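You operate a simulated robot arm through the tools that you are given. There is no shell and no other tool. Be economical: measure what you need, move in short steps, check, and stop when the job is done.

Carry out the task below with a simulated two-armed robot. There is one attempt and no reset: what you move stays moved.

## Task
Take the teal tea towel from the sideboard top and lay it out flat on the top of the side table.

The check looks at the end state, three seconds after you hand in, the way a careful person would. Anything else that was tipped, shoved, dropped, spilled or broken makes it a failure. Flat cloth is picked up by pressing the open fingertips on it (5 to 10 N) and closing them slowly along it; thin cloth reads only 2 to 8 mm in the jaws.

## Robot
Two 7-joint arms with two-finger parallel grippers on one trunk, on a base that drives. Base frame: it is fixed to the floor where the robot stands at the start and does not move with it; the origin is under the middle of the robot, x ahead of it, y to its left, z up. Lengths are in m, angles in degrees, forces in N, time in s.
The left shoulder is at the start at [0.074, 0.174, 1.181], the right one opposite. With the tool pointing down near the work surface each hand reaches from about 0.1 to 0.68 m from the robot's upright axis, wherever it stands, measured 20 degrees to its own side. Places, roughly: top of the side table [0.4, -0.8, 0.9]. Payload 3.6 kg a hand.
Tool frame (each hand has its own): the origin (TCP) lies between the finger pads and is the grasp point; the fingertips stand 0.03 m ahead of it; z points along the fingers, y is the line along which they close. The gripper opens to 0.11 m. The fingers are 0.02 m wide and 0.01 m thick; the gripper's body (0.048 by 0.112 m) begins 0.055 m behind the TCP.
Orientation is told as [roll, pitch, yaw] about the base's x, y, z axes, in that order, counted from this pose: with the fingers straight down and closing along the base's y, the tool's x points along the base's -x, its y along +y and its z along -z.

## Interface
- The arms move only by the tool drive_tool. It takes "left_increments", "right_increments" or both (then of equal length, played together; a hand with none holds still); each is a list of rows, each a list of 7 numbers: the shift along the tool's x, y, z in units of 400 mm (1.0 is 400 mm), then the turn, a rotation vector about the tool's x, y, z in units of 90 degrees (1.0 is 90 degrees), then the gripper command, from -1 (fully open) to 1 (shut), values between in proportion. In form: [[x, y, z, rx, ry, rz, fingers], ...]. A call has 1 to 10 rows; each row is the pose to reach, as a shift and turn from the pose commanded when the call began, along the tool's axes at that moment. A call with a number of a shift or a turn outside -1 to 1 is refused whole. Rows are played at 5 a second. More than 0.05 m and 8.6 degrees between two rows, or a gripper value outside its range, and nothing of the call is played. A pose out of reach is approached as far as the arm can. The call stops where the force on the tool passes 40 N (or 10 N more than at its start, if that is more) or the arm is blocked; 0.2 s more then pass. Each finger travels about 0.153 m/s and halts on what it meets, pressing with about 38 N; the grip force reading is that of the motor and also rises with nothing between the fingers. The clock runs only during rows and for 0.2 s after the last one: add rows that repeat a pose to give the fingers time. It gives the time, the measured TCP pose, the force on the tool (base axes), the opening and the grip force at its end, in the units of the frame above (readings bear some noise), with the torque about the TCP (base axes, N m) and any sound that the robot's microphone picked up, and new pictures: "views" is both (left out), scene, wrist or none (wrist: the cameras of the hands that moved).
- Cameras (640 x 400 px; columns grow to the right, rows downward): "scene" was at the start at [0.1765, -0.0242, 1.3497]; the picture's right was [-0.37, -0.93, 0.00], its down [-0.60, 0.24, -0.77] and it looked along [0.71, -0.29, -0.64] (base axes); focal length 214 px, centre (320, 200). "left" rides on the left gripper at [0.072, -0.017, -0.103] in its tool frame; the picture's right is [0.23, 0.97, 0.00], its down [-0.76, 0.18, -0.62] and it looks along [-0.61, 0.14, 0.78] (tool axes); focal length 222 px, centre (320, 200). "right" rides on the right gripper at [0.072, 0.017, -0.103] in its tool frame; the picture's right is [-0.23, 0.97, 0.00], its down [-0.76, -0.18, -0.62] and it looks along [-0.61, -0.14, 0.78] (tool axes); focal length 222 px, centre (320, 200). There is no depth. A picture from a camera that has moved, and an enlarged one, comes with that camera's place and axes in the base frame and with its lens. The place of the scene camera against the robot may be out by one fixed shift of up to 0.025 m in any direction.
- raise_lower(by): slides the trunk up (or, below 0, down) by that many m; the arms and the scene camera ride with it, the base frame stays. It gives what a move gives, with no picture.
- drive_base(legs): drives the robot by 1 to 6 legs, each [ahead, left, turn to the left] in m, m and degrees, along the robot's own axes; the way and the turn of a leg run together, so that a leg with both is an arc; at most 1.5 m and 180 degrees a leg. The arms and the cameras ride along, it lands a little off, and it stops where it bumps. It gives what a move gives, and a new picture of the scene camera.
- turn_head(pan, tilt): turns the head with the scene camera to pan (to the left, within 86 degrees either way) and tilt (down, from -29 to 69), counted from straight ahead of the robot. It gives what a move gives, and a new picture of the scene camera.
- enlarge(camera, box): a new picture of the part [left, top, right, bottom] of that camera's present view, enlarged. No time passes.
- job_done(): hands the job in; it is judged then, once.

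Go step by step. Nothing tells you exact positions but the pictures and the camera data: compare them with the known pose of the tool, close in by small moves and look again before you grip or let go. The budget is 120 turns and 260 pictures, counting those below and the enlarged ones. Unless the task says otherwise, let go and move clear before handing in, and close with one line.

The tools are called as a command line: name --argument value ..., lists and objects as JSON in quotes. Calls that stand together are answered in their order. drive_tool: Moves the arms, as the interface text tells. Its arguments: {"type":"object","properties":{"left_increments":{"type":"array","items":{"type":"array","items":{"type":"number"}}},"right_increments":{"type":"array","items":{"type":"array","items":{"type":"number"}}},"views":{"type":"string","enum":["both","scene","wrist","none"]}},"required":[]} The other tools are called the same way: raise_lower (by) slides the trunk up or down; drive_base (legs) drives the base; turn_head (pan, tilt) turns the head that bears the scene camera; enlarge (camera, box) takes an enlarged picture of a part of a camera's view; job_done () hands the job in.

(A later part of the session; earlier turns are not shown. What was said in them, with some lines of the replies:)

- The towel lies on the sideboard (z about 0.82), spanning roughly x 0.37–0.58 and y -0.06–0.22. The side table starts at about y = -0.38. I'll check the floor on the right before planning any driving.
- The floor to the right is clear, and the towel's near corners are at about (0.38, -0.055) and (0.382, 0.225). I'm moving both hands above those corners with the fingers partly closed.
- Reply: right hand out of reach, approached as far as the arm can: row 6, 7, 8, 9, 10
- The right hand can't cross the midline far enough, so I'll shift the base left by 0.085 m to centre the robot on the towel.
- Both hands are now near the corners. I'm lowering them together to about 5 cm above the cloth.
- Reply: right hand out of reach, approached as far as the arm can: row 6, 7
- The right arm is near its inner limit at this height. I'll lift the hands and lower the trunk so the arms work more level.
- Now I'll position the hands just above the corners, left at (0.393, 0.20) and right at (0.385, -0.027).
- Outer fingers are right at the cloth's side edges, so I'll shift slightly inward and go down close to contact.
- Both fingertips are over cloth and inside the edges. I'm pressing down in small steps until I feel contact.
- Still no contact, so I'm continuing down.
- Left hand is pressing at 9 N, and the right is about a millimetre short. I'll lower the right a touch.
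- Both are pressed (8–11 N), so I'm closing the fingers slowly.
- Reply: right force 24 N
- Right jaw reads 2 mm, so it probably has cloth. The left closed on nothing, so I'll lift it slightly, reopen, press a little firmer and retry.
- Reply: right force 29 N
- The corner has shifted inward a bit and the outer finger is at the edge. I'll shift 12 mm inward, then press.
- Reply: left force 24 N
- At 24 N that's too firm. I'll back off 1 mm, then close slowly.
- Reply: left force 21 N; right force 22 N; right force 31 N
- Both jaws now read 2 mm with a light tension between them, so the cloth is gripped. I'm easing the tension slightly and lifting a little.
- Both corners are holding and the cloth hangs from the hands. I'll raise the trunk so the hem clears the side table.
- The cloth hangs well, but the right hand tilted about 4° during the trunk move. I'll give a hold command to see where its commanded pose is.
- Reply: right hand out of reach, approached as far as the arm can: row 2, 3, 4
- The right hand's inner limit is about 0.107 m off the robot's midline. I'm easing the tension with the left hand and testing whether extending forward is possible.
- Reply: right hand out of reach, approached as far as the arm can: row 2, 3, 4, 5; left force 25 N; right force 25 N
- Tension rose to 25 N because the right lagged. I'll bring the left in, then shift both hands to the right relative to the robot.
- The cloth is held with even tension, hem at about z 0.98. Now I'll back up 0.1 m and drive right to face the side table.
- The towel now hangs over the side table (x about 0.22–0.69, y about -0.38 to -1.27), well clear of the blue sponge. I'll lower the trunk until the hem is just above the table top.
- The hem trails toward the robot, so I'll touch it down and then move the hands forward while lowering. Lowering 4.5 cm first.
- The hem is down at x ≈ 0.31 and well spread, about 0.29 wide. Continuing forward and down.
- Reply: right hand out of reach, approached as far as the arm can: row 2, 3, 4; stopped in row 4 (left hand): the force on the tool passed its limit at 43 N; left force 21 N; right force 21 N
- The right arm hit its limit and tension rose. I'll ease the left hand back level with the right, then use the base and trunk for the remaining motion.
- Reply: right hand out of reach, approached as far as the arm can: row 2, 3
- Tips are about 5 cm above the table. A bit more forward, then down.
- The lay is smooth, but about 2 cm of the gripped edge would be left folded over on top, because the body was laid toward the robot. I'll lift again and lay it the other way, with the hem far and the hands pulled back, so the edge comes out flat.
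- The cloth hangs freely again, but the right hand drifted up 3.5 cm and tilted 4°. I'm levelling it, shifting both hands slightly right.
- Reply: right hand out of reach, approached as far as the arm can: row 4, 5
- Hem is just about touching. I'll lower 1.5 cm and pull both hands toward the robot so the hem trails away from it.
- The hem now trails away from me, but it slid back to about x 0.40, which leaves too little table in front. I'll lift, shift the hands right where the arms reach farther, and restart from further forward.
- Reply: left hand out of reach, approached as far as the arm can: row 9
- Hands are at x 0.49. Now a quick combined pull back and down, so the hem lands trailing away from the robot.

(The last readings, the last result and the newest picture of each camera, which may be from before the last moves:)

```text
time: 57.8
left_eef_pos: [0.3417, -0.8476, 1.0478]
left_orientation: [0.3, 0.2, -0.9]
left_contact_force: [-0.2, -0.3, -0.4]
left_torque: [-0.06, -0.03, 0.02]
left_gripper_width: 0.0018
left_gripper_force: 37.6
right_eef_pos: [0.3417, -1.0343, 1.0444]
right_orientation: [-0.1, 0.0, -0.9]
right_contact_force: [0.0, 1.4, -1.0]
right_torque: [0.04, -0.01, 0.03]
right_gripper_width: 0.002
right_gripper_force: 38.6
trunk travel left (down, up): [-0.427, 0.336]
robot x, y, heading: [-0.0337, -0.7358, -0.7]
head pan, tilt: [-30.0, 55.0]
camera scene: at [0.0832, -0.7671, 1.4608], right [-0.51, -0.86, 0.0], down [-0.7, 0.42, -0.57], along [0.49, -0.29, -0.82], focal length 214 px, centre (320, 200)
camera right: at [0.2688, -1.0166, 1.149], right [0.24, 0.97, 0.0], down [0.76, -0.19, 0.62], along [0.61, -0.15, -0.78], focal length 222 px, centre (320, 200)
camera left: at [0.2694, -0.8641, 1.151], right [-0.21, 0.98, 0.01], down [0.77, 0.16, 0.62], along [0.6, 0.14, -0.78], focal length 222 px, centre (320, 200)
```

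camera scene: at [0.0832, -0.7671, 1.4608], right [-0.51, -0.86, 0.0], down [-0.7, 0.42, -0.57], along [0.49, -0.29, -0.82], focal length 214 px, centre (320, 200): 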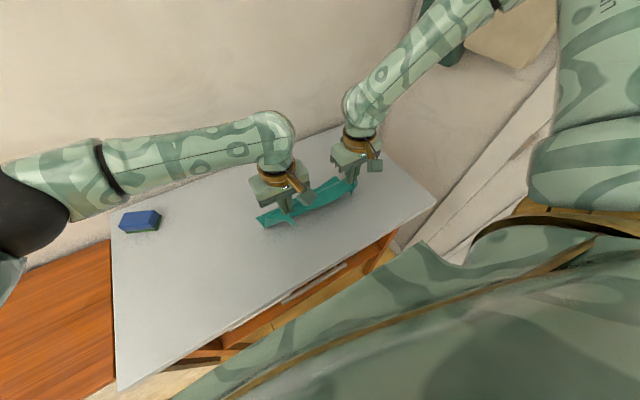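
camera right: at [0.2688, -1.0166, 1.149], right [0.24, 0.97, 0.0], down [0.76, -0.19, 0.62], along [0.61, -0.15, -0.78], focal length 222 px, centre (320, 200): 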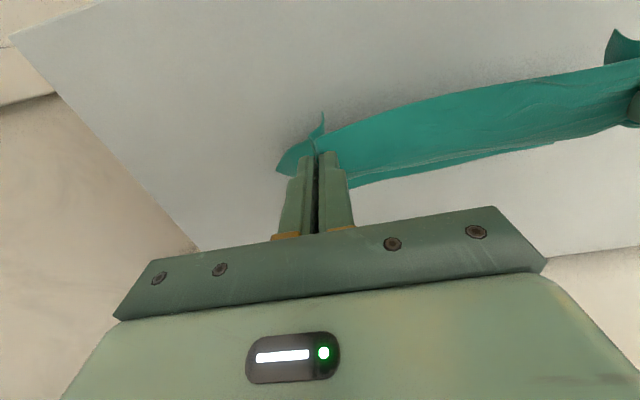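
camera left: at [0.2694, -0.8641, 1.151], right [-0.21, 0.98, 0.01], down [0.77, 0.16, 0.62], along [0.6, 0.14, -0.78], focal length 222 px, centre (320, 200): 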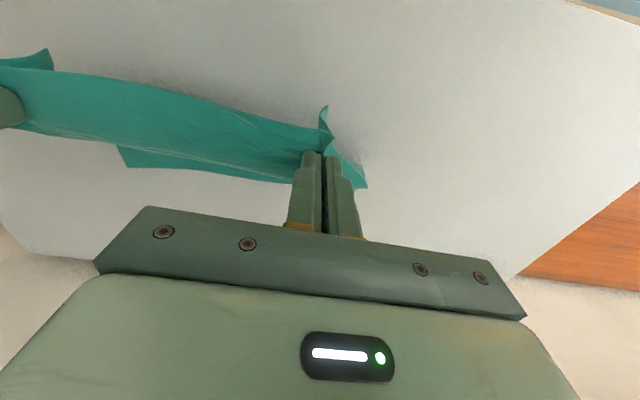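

The hem is down at x ≈ 0.45 and trailing the right way. Continuing back and down.

drive_tool --left_increments '[[0.05, 0, 0.04, 0, 0, 0, 1], [0.08, 0, 0.09, 0, 0, 0, 1], [0.11, 0, 0.14, 0, 0, 0, 1]]' --right_increments '[[0.05, 0, 0.04, 0, 0, 0, 1], [0.08, 0, 0.09, 0, 0, 0, 1], [0.11, 0, 0.14, 0, 0, 0, 1]]' --views "both"

```text
time: 58.6
left_eef_pos: [0.3006, -0.8468, 0.9904]
left_orientation: [0.3, 0.5, -0.9]
left_contact_force: [0.0, 0.2, 0.2]
left_torque: [0.01, -0.03, 0.0]
left_gripper_width: 0.002
left_gripper_force: 38.3
right_eef_pos: [0.2968, -1.0316, 0.9874]
right_orientation: [-0.2, 0.0, -0.9]
right_contact_force: [0.6, 0.1, 0.1]
right_torque: [0.02, 0.02, 0.04]
right_gripper_width: 0.002
right_gripper_force: 37.6
trunk travel left (down, up): [-0.427, 0.336]
robot x, y, heading: [-0.0357, -0.7386, -0.8]
head pan, tilt: [-30.0, 55.0]
camera scene: at [0.0839, -0.7672, 1.4608], right [-0.51, -0.86, 0.0], down [-0.7, 0.42, -0.57], along [0.49, -0.29, -0.82], focal length 214 px, centre (320, 200)
camera right: at [0.2258, -1.0139, 1.0914], right [0.24, 0.97, 0.0], down [0.76, -0.19, 0.62], along [0.6, -0.15, -0.78], focal length 222 px, centre (320, 200)
camera left: at [0.2266, -0.8633, 1.0941], right [-0.21, 0.98, 0.01], down [0.77, 0.16, 0.62], along [0.6, 0.14, -0.79], focal length 222 px, centre (320, 200)
```

scene: 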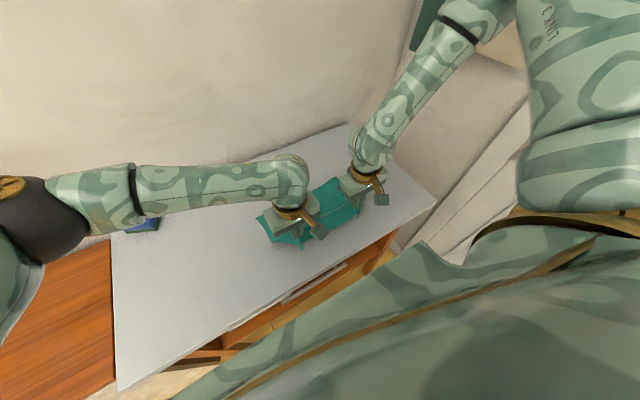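
right: 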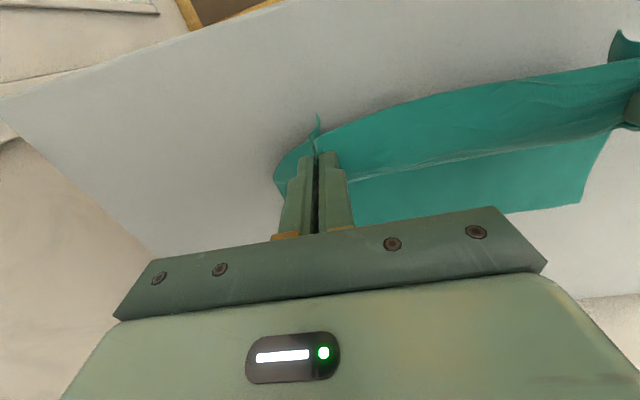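
left: 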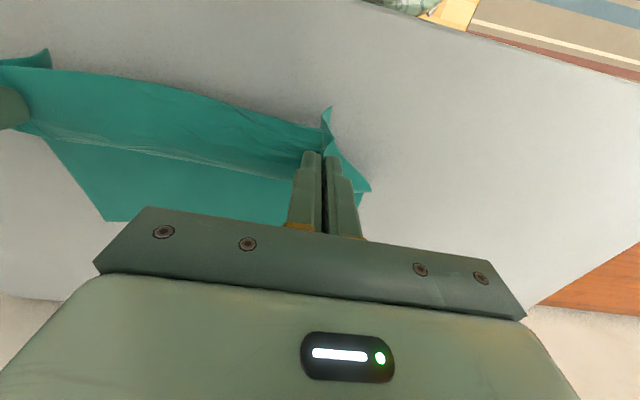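

drive_tool --left_increments '[[0.03, 0, 0.03, 0, 0, 0, 1], [0.06, 0, 0.06, 0, 0, 0, 1], [0.09, 0, 0.09, 0, 0, 0, 1]]' --right_increments '[[0.03, 0, 0.03, 0, 0, 0, 1], [0.055, 0, 0.06, 0, 0, 0, 1], [0.08, 0, 0.085, 0, 0, 0, 1]]' --views "both"

```text
time: 59.4
left_eef_pos: [0.2646, -0.8465, 0.9543]
left_orientation: [0.3, 0.3, -0.9]
left_contact_force: [-0.2, -0.3, -0.2]
left_torque: [-0.06, -0.01, -0.02]
left_gripper_width: 0.002
left_gripper_force: 38.2
right_eef_pos: [0.2664, -1.0335, 0.9554]
right_orientation: [-0.2, 0.0, -0.8]
right_contact_force: [0.8, 1.9, -0.3]
right_torque: [0.02, 0.01, 0.04]
right_gripper_width: 0.0021
right_gripper_force: 37.7
trunk travel left (down, up): [-0.427, 0.336]
robot x, y, heading: [-0.0339, -0.7391, -0.9]
head pan, tilt: [-30.0, 55.0]
camera scene: at [0.0838, -0.7674, 1.4608], right [-0.51, -0.86, 0.0], down [-0.7, 0.42, -0.57], along [0.49, -0.29, -0.82], focal length 214 px, centre (320, 200)
camera right: at [0.1945, -1.0154, 1.0599], right [0.24, 0.97, 0.0], down [0.76, -0.19, 0.62], along [0.6, -0.15, -0.78], focal length 222 px, centre (320, 200)
camera left: at [0.1918, -0.863, 1.0575], right [-0.21, 0.98, 0.01], down [0.77, 0.16, 0.62], along [0.6, 0.14, -0.79], focal length 222 px, centre (320, 200)
```

scene: 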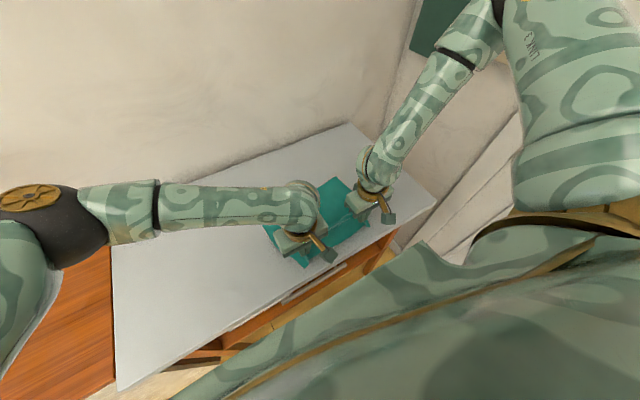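
right: 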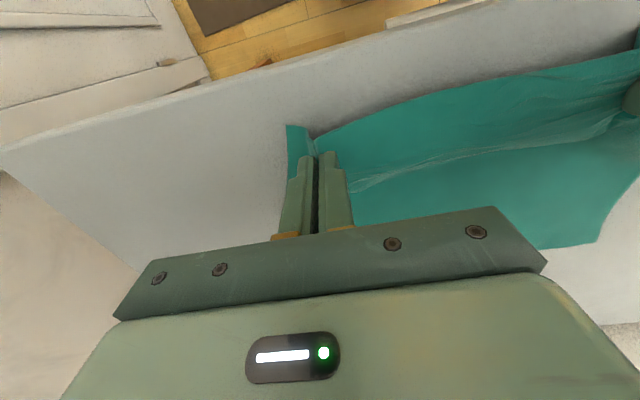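
left: 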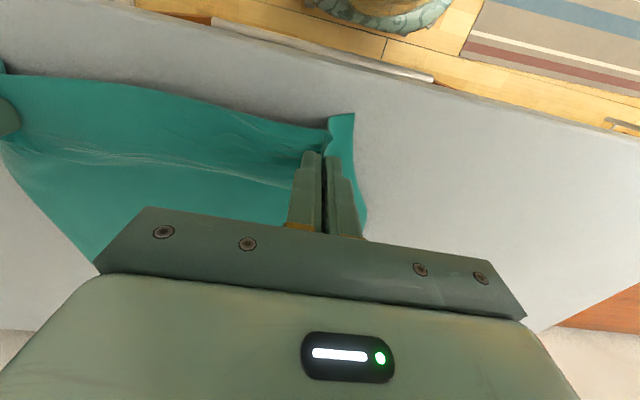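

The flap now lies correctly toward the table's front edge (edge at x ≈ 0.205). I'm lowering the last 2 cm with a slight pull.

drive_tool --left_increments '[[0.01, 0, 0.02, 0, 0, 0, 1], [0.015, 0, 0.035, 0, 0, 0, 1]]' --right_increments '[[0.012, 0, 0.02, 0, 0, 0, 1], [0.02, 0, 0.037, 0, 0, 0, 1]]' --views "none"

drive_tool --left_increments '[[0, 0, 0.007, 0, 0, 0, 1]]' --right_increments '[[0, 0, 0.007, 0, 0, 0, 1]]' --views "both"

```text
time: 60.0
left_eef_pos: [0.2576, -0.8458, 0.9403]
left_orientation: [0.2, 0.4, -0.9]
left_contact_force: [0.0, -2.4, -0.1]
left_torque: [-0.04, -0.02, -0.01]
left_gripper_width: 0.0018
left_gripper_force: 38.2
right_eef_pos: [0.259, -1.0333, 0.9416]
right_orientation: [-0.1, 0.0, -0.9]
right_contact_force: [0.3, 1.3, -0.2]
right_torque: [0.05, -0.02, 0.0]
right_gripper_width: 0.0019
right_gripper_force: 37.4
trunk travel left (down, up): [-0.427, 0.336]
robot x, y, heading: [-0.0319, -0.7385, -0.9]
head pan, tilt: [-30.0, 55.0]
```

```text
time: 60.4
left_eef_pos: [0.2585, -0.845, 0.9381]
left_orientation: [0.4, 0.3, -1.0]
left_contact_force: [0.1, -1.6, -0.2]
left_torque: [-0.04, 0.01, 0.01]
left_gripper_width: 0.0017
left_gripper_force: 37.9
right_eef_pos: [0.2589, -1.0342, 0.938]
right_orientation: [-0.2, 0.0, -0.8]
right_contact_force: [0.8, 1.3, 0.8]
right_torque: [0.03, -0.02, 0.02]
right_gripper_width: 0.0018
right_gripper_force: 37.9
trunk travel left (down, up): [-0.427, 0.336]
robot x, y, heading: [-0.0329, -0.7394, -1.1]
head pan, tilt: [-30.0, 55.0]
camera scene: at [0.084, -0.7671, 1.4608], right [-0.51, -0.86, 0.0], down [-0.7, 0.42, -0.57], along [0.49, -0.29, -0.82], focal length 214 px, centre (320, 200)
camera right: at [0.1872, -1.015, 1.0429], right [0.24, 0.97, 0.0], down [0.76, -0.19, 0.62], along [0.6, -0.15, -0.78], focal length 222 px, centre (320, 200)
camera left: at [0.1856, -0.8617, 1.0411], right [-0.21, 0.98, 0.01], down [0.77, 0.16, 0.62], along [0.6, 0.14, -0.79], focal length 222 px, centre (320, 200)
```

scene: 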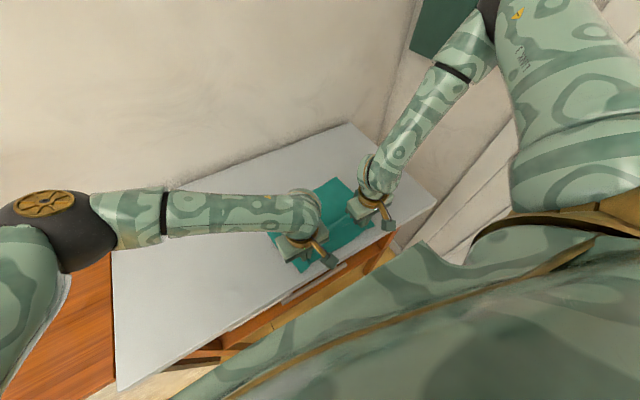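
right: 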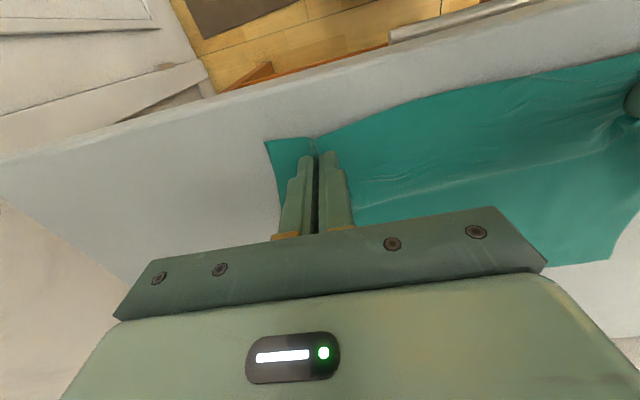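
left: 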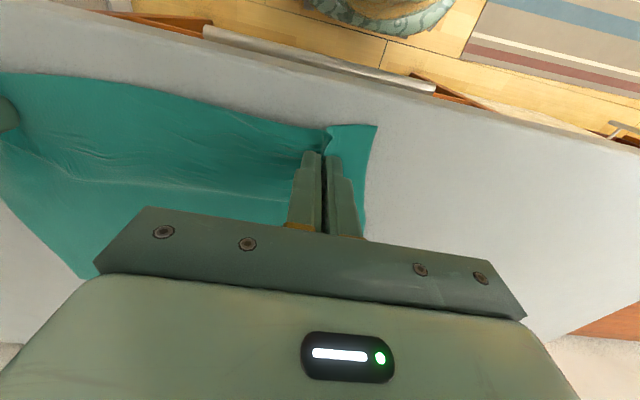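

drive_tool --left_increments '[[0.008, 0, 0.006, 0, 0, 0, 1], [0.012, 0, 0.012, 0, 0, 0, 1]]' --right_increments '[[0.008, 0, 0.006, 0, 0, 0, 1], [0.012, 0, 0.012, 0, 0, 0, 1]]' --views "none"

drive_tool --left_increments '[[0, 0, 0.006, 0, 0, 0, 1]]' --right_increments '[[0, 0, 0.006, 0, 0, 0, 1]]' --views "wrist"

```text
time: 61.0
left_eef_pos: [0.2545, -0.8454, 0.9322]
left_orientation: [0.3, 0.3, -0.9]
left_contact_force: [0.2, -2.3, 0.8]
left_torque: [-0.06, -0.04, 0.01]
left_gripper_width: 0.0019
left_gripper_force: 37.7
right_eef_pos: [0.2536, -1.033, 0.9334]
right_orientation: [-0.2, 0.0, -0.9]
right_contact_force: [0.5, 1.7, -0.2]
right_torque: [0.07, 0.01, 0.02]
right_gripper_width: 0.0022
right_gripper_force: 37.7
trunk travel left (down, up): [-0.427, 0.336]
robot x, y, heading: [-0.0323, -0.7367, -0.6]
head pan, tilt: [-30.0, 55.0]
```

```text
time: 61.4
left_eef_pos: [0.2544, -0.8455, 0.9312]
left_orientation: [0.1, 0.2, -1.0]
left_contact_force: [1.7, -1.4, 12.1]
left_torque: [-0.01, 0.0, -0.01]
left_gripper_width: 0.0019
left_gripper_force: 38.0
right_eef_pos: [0.2533, -1.0327, 0.9326]
right_orientation: [-0.3, 0.0, -0.8]
right_contact_force: [-0.4, 1.9, 1.5]
right_torque: [0.03, -0.01, 0.02]
right_gripper_width: 0.002
right_gripper_force: 38.5
trunk travel left (down, up): [-0.427, 0.336]
robot x, y, heading: [-0.035, -0.7359, -1.0]
head pan, tilt: [-30.0, 55.0]
camera right: at [0.1817, -1.0147, 1.0359], right [0.24, 0.97, 0.0], down [0.76, -0.19, 0.62], along [0.61, -0.15, -0.78], focal length 222 px, centre (320, 200)
camera left: at [0.1803, -0.8611, 1.0349], right [-0.21, 0.98, 0.0], down [0.77, 0.16, 0.62], along [0.61, 0.13, -0.78], focal length 222 px, centre (320, 200)
```

right: 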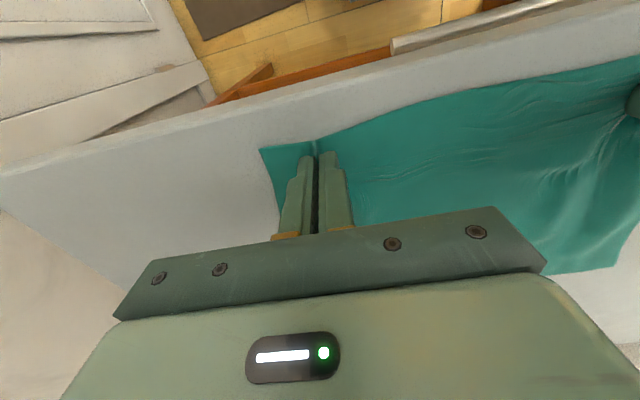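
left: 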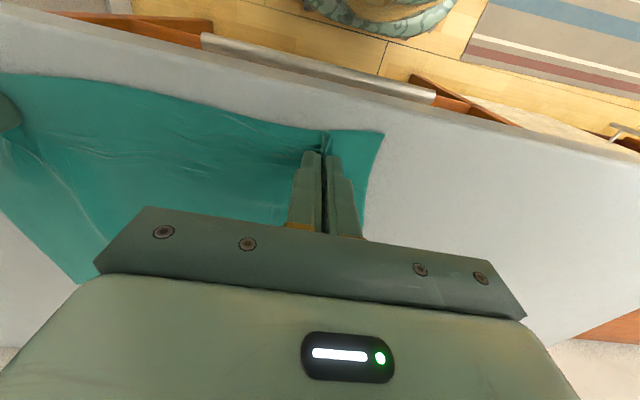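

Both tips touch the table (top at z ≈ 0.90). I'm pulling 5 mm more to remove slack, then opening the fingers slowly in place.

drive_tool --left_increments '[[0.006, 0, -0.003, 0, 0, 0, 1], [0.013, 0, -0.003, 0, 0, 0, 1], [0.013, 0, -0.003, 0, 0, 0, 0.9], [0.013, 0, -0.003, 0, 0, 0, 0.8], [0.013, 0, -0.003, 0, 0, 0, 0.7], [0.013, 0, -0.003, 0, 0, 0, 0.6], [0.013, 0, -0.003, 0, 0, 0, 0.5], [0.013, 0, -0.003, 0, 0, 0, 0.4]]' --right_increments '[[0.006, 0, 0, 0, 0, 0, 1], [0.013, 0, 0, 0, 0, 0, 1], [0.013, 0, 0, 0, 0, 0, 0.9], [0.013, 0, 0, 0, 0, 0, 0.8], [0.013, 0, 0, 0, 0, 0, 0.7], [0.013, 0, 0, 0, 0, 0, 0.6], [0.013, 0, 0, 0, 0, 0, 0.5], [0.013, 0, 0, 0, 0, 0, 0.4]]' --views "wrist"

```text
time: 63.2
left_eef_pos: [0.2473, -0.8449, 0.9313]
left_orientation: [0.3, 0.4, -1.0]
left_contact_force: [0.0, -0.8, -0.1]
left_torque: [0.04, 0.01, 0.0]
left_gripper_width: 0.0328
left_gripper_force: 0.1
right_eef_pos: [0.2466, -1.0323, 0.9311]
right_orientation: [-0.2, 0.0, -0.8]
right_contact_force: [0.1, -1.0, 5.3]
right_torque: [0.01, 0.06, 0.0]
right_gripper_width: 0.031
right_gripper_force: 0.1
trunk travel left (down, up): [-0.427, 0.336]
robot x, y, heading: [-0.0295, -0.7394, -0.7]
head pan, tilt: [-30.0, 55.0]
camera right: at [0.1752, -1.0144, 1.0355], right [0.24, 0.97, 0.0], down [0.76, -0.19, 0.62], along [0.6, -0.15, -0.78], focal length 222 px, centre (320, 200)
camera left: at [0.1747, -0.8614, 1.0351], right [-0.21, 0.98, 0.01], down [0.77, 0.16, 0.62], along [0.6, 0.14, -0.78], focal length 222 px, centre (320, 200)
```

right: 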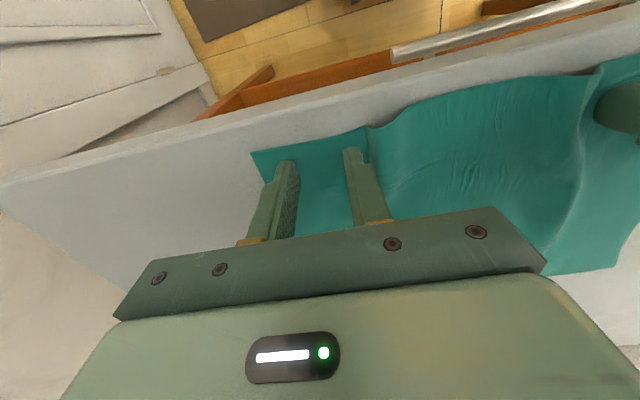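
left: 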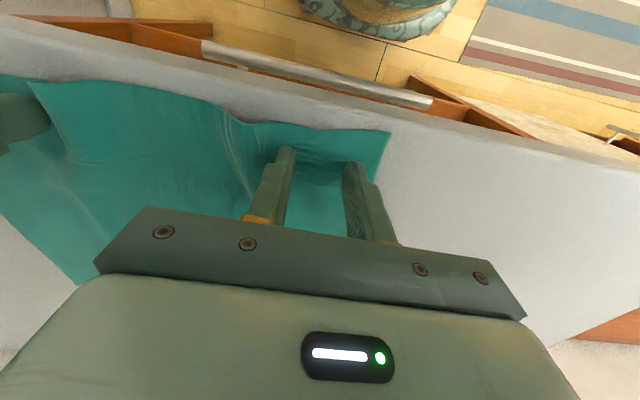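

Released. The fingers' opening pushed a soft ripple into the middle; I'll lift straight up and see how it settles.

drive_tool --left_increments '[[0, 0, -0.05, 0, 0, 0, 0.4], [0, 0, -0.15, 0, 0, 0, 0.4], [0, 0, -0.25, 0, 0, 0, 0.4], [0, 0, -0.35, 0, 0, 0, 0.4]]' --right_increments '[[0, 0, -0.05, 0, 0, 0, 0.4], [0, 0, -0.15, 0, 0, 0, 0.4], [0, 0, -0.25, 0, 0, 0, 0.4], [0, 0, -0.35, 0, 0, 0, 0.4]]' --views "both"

```text
time: 64.2
left_eef_pos: [0.2478, -0.8462, 1.0736]
left_orientation: [0.2, 0.2, -1.0]
left_contact_force: [-0.4, 0.0, -0.9]
left_torque: [0.02, -0.02, 0.02]
left_gripper_width: 0.0333
left_gripper_force: 0.0
right_eef_pos: [0.2456, -1.0319, 1.0715]
right_orientation: [-0.3, -0.2, -1.0]
right_contact_force: [-0.1, -0.3, 0.0]
right_torque: [-0.01, 0.02, 0.0]
right_gripper_width: 0.0329
right_gripper_force: 0.1
trunk travel left (down, up): [-0.427, 0.336]
robot x, y, heading: [-0.0364, -0.737, -1.1]
head pan, tilt: [-30.0, 55.0]
camera scene: at [0.0819, -0.7666, 1.461], right [-0.51, -0.86, 0.0], down [-0.7, 0.42, -0.57], along [0.49, -0.29, -0.82], focal length 214 px, centre (320, 200)
camera right: at [0.1735, -1.0133, 1.1755], right [0.24, 0.97, 0.0], down [0.76, -0.19, 0.62], along [0.61, -0.15, -0.78], focal length 222 px, centre (320, 200)
camera left: at [0.1746, -0.8628, 1.1761], right [-0.21, 0.98, 0.01], down [0.77, 0.16, 0.62], along [0.61, 0.14, -0.78], focal length 222 px, centre (320, 200)
```

scene: 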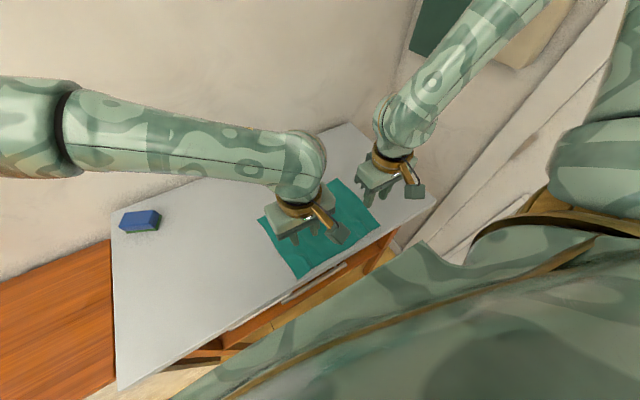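
right: 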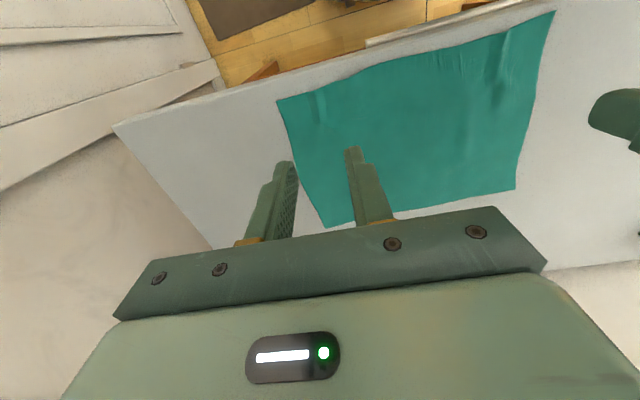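
left: 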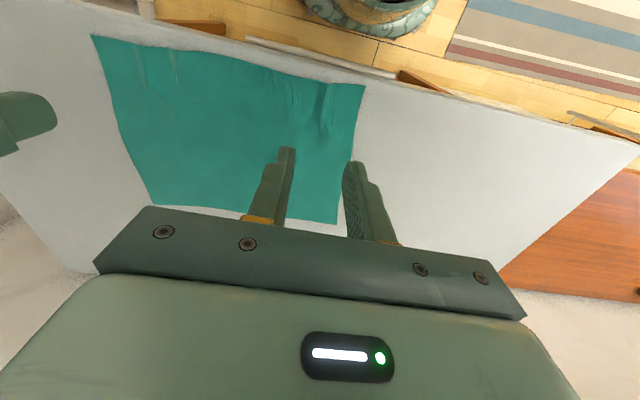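

The towel lies nearly flat with its near edge close to the table front. I'll move the hands up and back for a clear view.

drive_tool --left_increments '[[0, 0, -0.1, 0, 0, 0, 0.4], [0, 0.1, -0.15, 0, 0, 0, 0.4], [0, 0.2, -0.2, 0, 0, 0, 0.4], [0, 0.3, -0.2, 0, 0, 0, 0.4], [0, 0.4, -0.2, 0, 0, 0, 0.4], [0, 0.5, -0.2, 0, 0, 0, 0.4], [0, 0.6, -0.2, 0, 0, 0, 0.4]]' --right_increments '[[0, 0, -0.05, 0, 0, 0, 0.4], [0, 0, -0.1, 0, 0, 0, 0.4], [0, 0, -0.15, 0, 0, 0, 0.4], [0, 0, -0.2, 0, 0, 0, 0.4], [0, 0, -0.2, 0, 0, 0, 0.4], [0, 0, -0.2, 0, 0, 0, 0.4], [0, 0, -0.2, 0, 0, 0, 0.4]]' --views "both"

enlarge --camera "scene" --box '[220, 140, 440, 290]'

enlarge --camera "right" --box '[220, 0, 600, 240]'

```text
time: 65.8
left_eef_pos: [0.2541, -0.6053, 1.1553]
left_orientation: [0.2, 0.3, -0.9]
left_contact_force: [0.4, 0.7, 0.6]
left_torque: [-0.03, -0.02, 0.02]
left_gripper_width: 0.0327
left_gripper_force: 0.0
right_eef_pos: [0.249, -1.0304, 1.1508]
right_orientation: [-0.4, 0.0, -0.9]
right_contact_force: [1.2, -0.6, 0.1]
right_torque: [-0.01, 0.02, 0.01]
right_gripper_width: 0.033
right_gripper_force: 0.0
trunk travel left (down, up): [-0.427, 0.336]
robot x, y, heading: [-0.032, -0.736, -1.1]
head pan, tilt: [-30.0, 55.0]
camera scene: at [0.0834, -0.7648, 1.4609], right [-0.51, -0.86, 0.0], down [-0.7, 0.42, -0.57], along [0.49, -0.3, -0.82], focal length 214 px, centre (320, 200)
camera right: at [0.1759, -1.012, 1.2551], right [0.24, 0.97, -0.01], down [0.76, -0.19, 0.62], along [0.6, -0.15, -0.78], focal length 222 px, centre (320, 200)
camera left: at [0.1805, -0.6214, 1.2579], right [-0.21, 0.98, 0.0], down [0.77, 0.16, 0.62], along [0.61, 0.13, -0.78], focal length 222 px, centre (320, 200)
```

scene: 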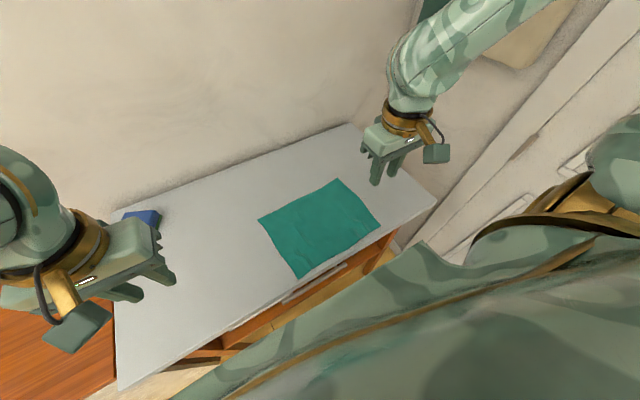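
right: 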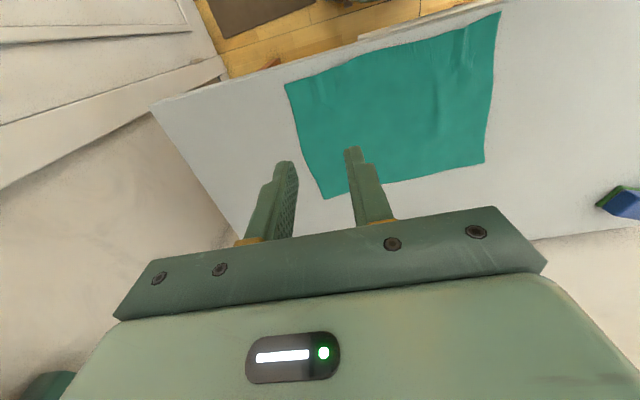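
left: 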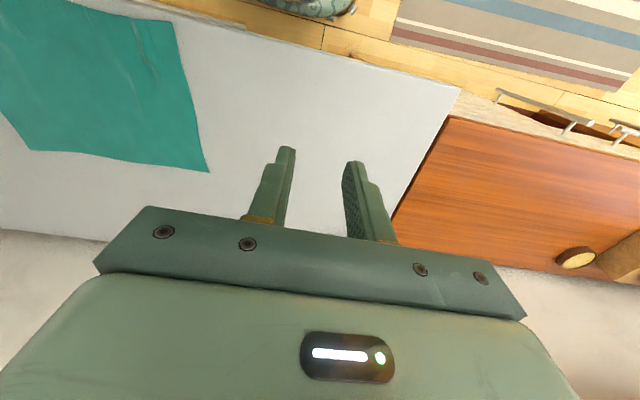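

```text
2.67 times, centred on (330, 215) of scene
camera zoom: at [0.0834, -0.7648, 1.4609], right [-0.51, -0.86, 0.0], down [-0.7, 0.42, -0.57], along [0.49, -0.3, -0.82], focal length 572 px, centre (293, 160)
```

zoom: 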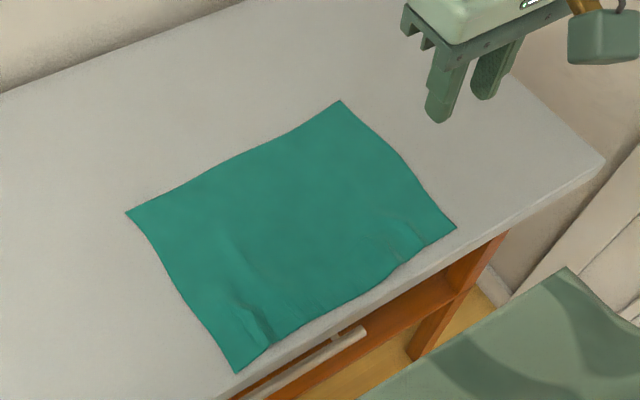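

```text
1.67 times, centred on (410, 120) of right
camera zoom: at [0.1759, -1.012, 1.2551], right [0.24, 0.97, -0.01], down [0.76, -0.19, 0.62], along [0.6, -0.15, -0.78], focal length 370 px, centre (170, 333)
```

zoom: 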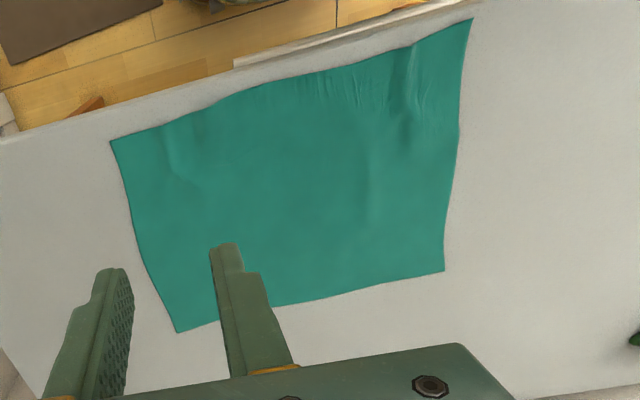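

It's fully spread (about 0.285 × 0.22 m) with only a faint crease left. I'll check the near-left corner against the table edge.

enlarge --camera "left" --box '[0, 0, 260, 180]'

enlarge --camera "scene" --box '[265, 220, 365, 290]'

```text
2.22 times, centred on (130, 90) of left
camera zoom: at [0.1805, -0.6214, 1.2579], right [-0.21, 0.98, 0.0], down [0.77, 0.16, 0.62], along [0.61, 0.13, -0.78], focal length 494 px, centre (742, 444)
```

zoom: 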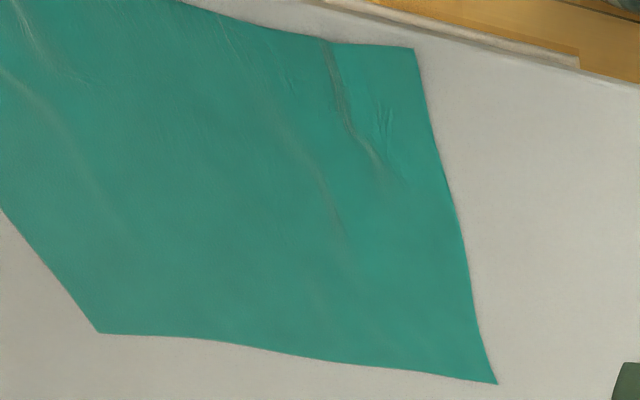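

```text
5.71 times, centred on (315, 255) of scene
camera zoom: at [0.0834, -0.7648, 1.4609], right [-0.51, -0.86, 0.0], down [-0.7, 0.42, -0.57], along [0.49, -0.3, -0.82], focal length 1226 px, centre (349, -114)
```

zoom: 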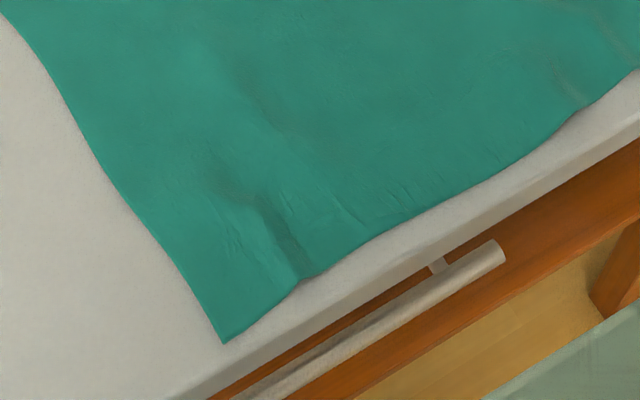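

The whole towel lies on the table top, clear of the edge, with only a slight crease. The hands are clear and nothing else has moved, so I'm handing in.

job_done

```text
The job is handed in.
```

The teal tea towel is spread out on the side table with a slight crease left and its near-left corner about 1 cm from the front edge; in the pictures nothing else was disturbed.
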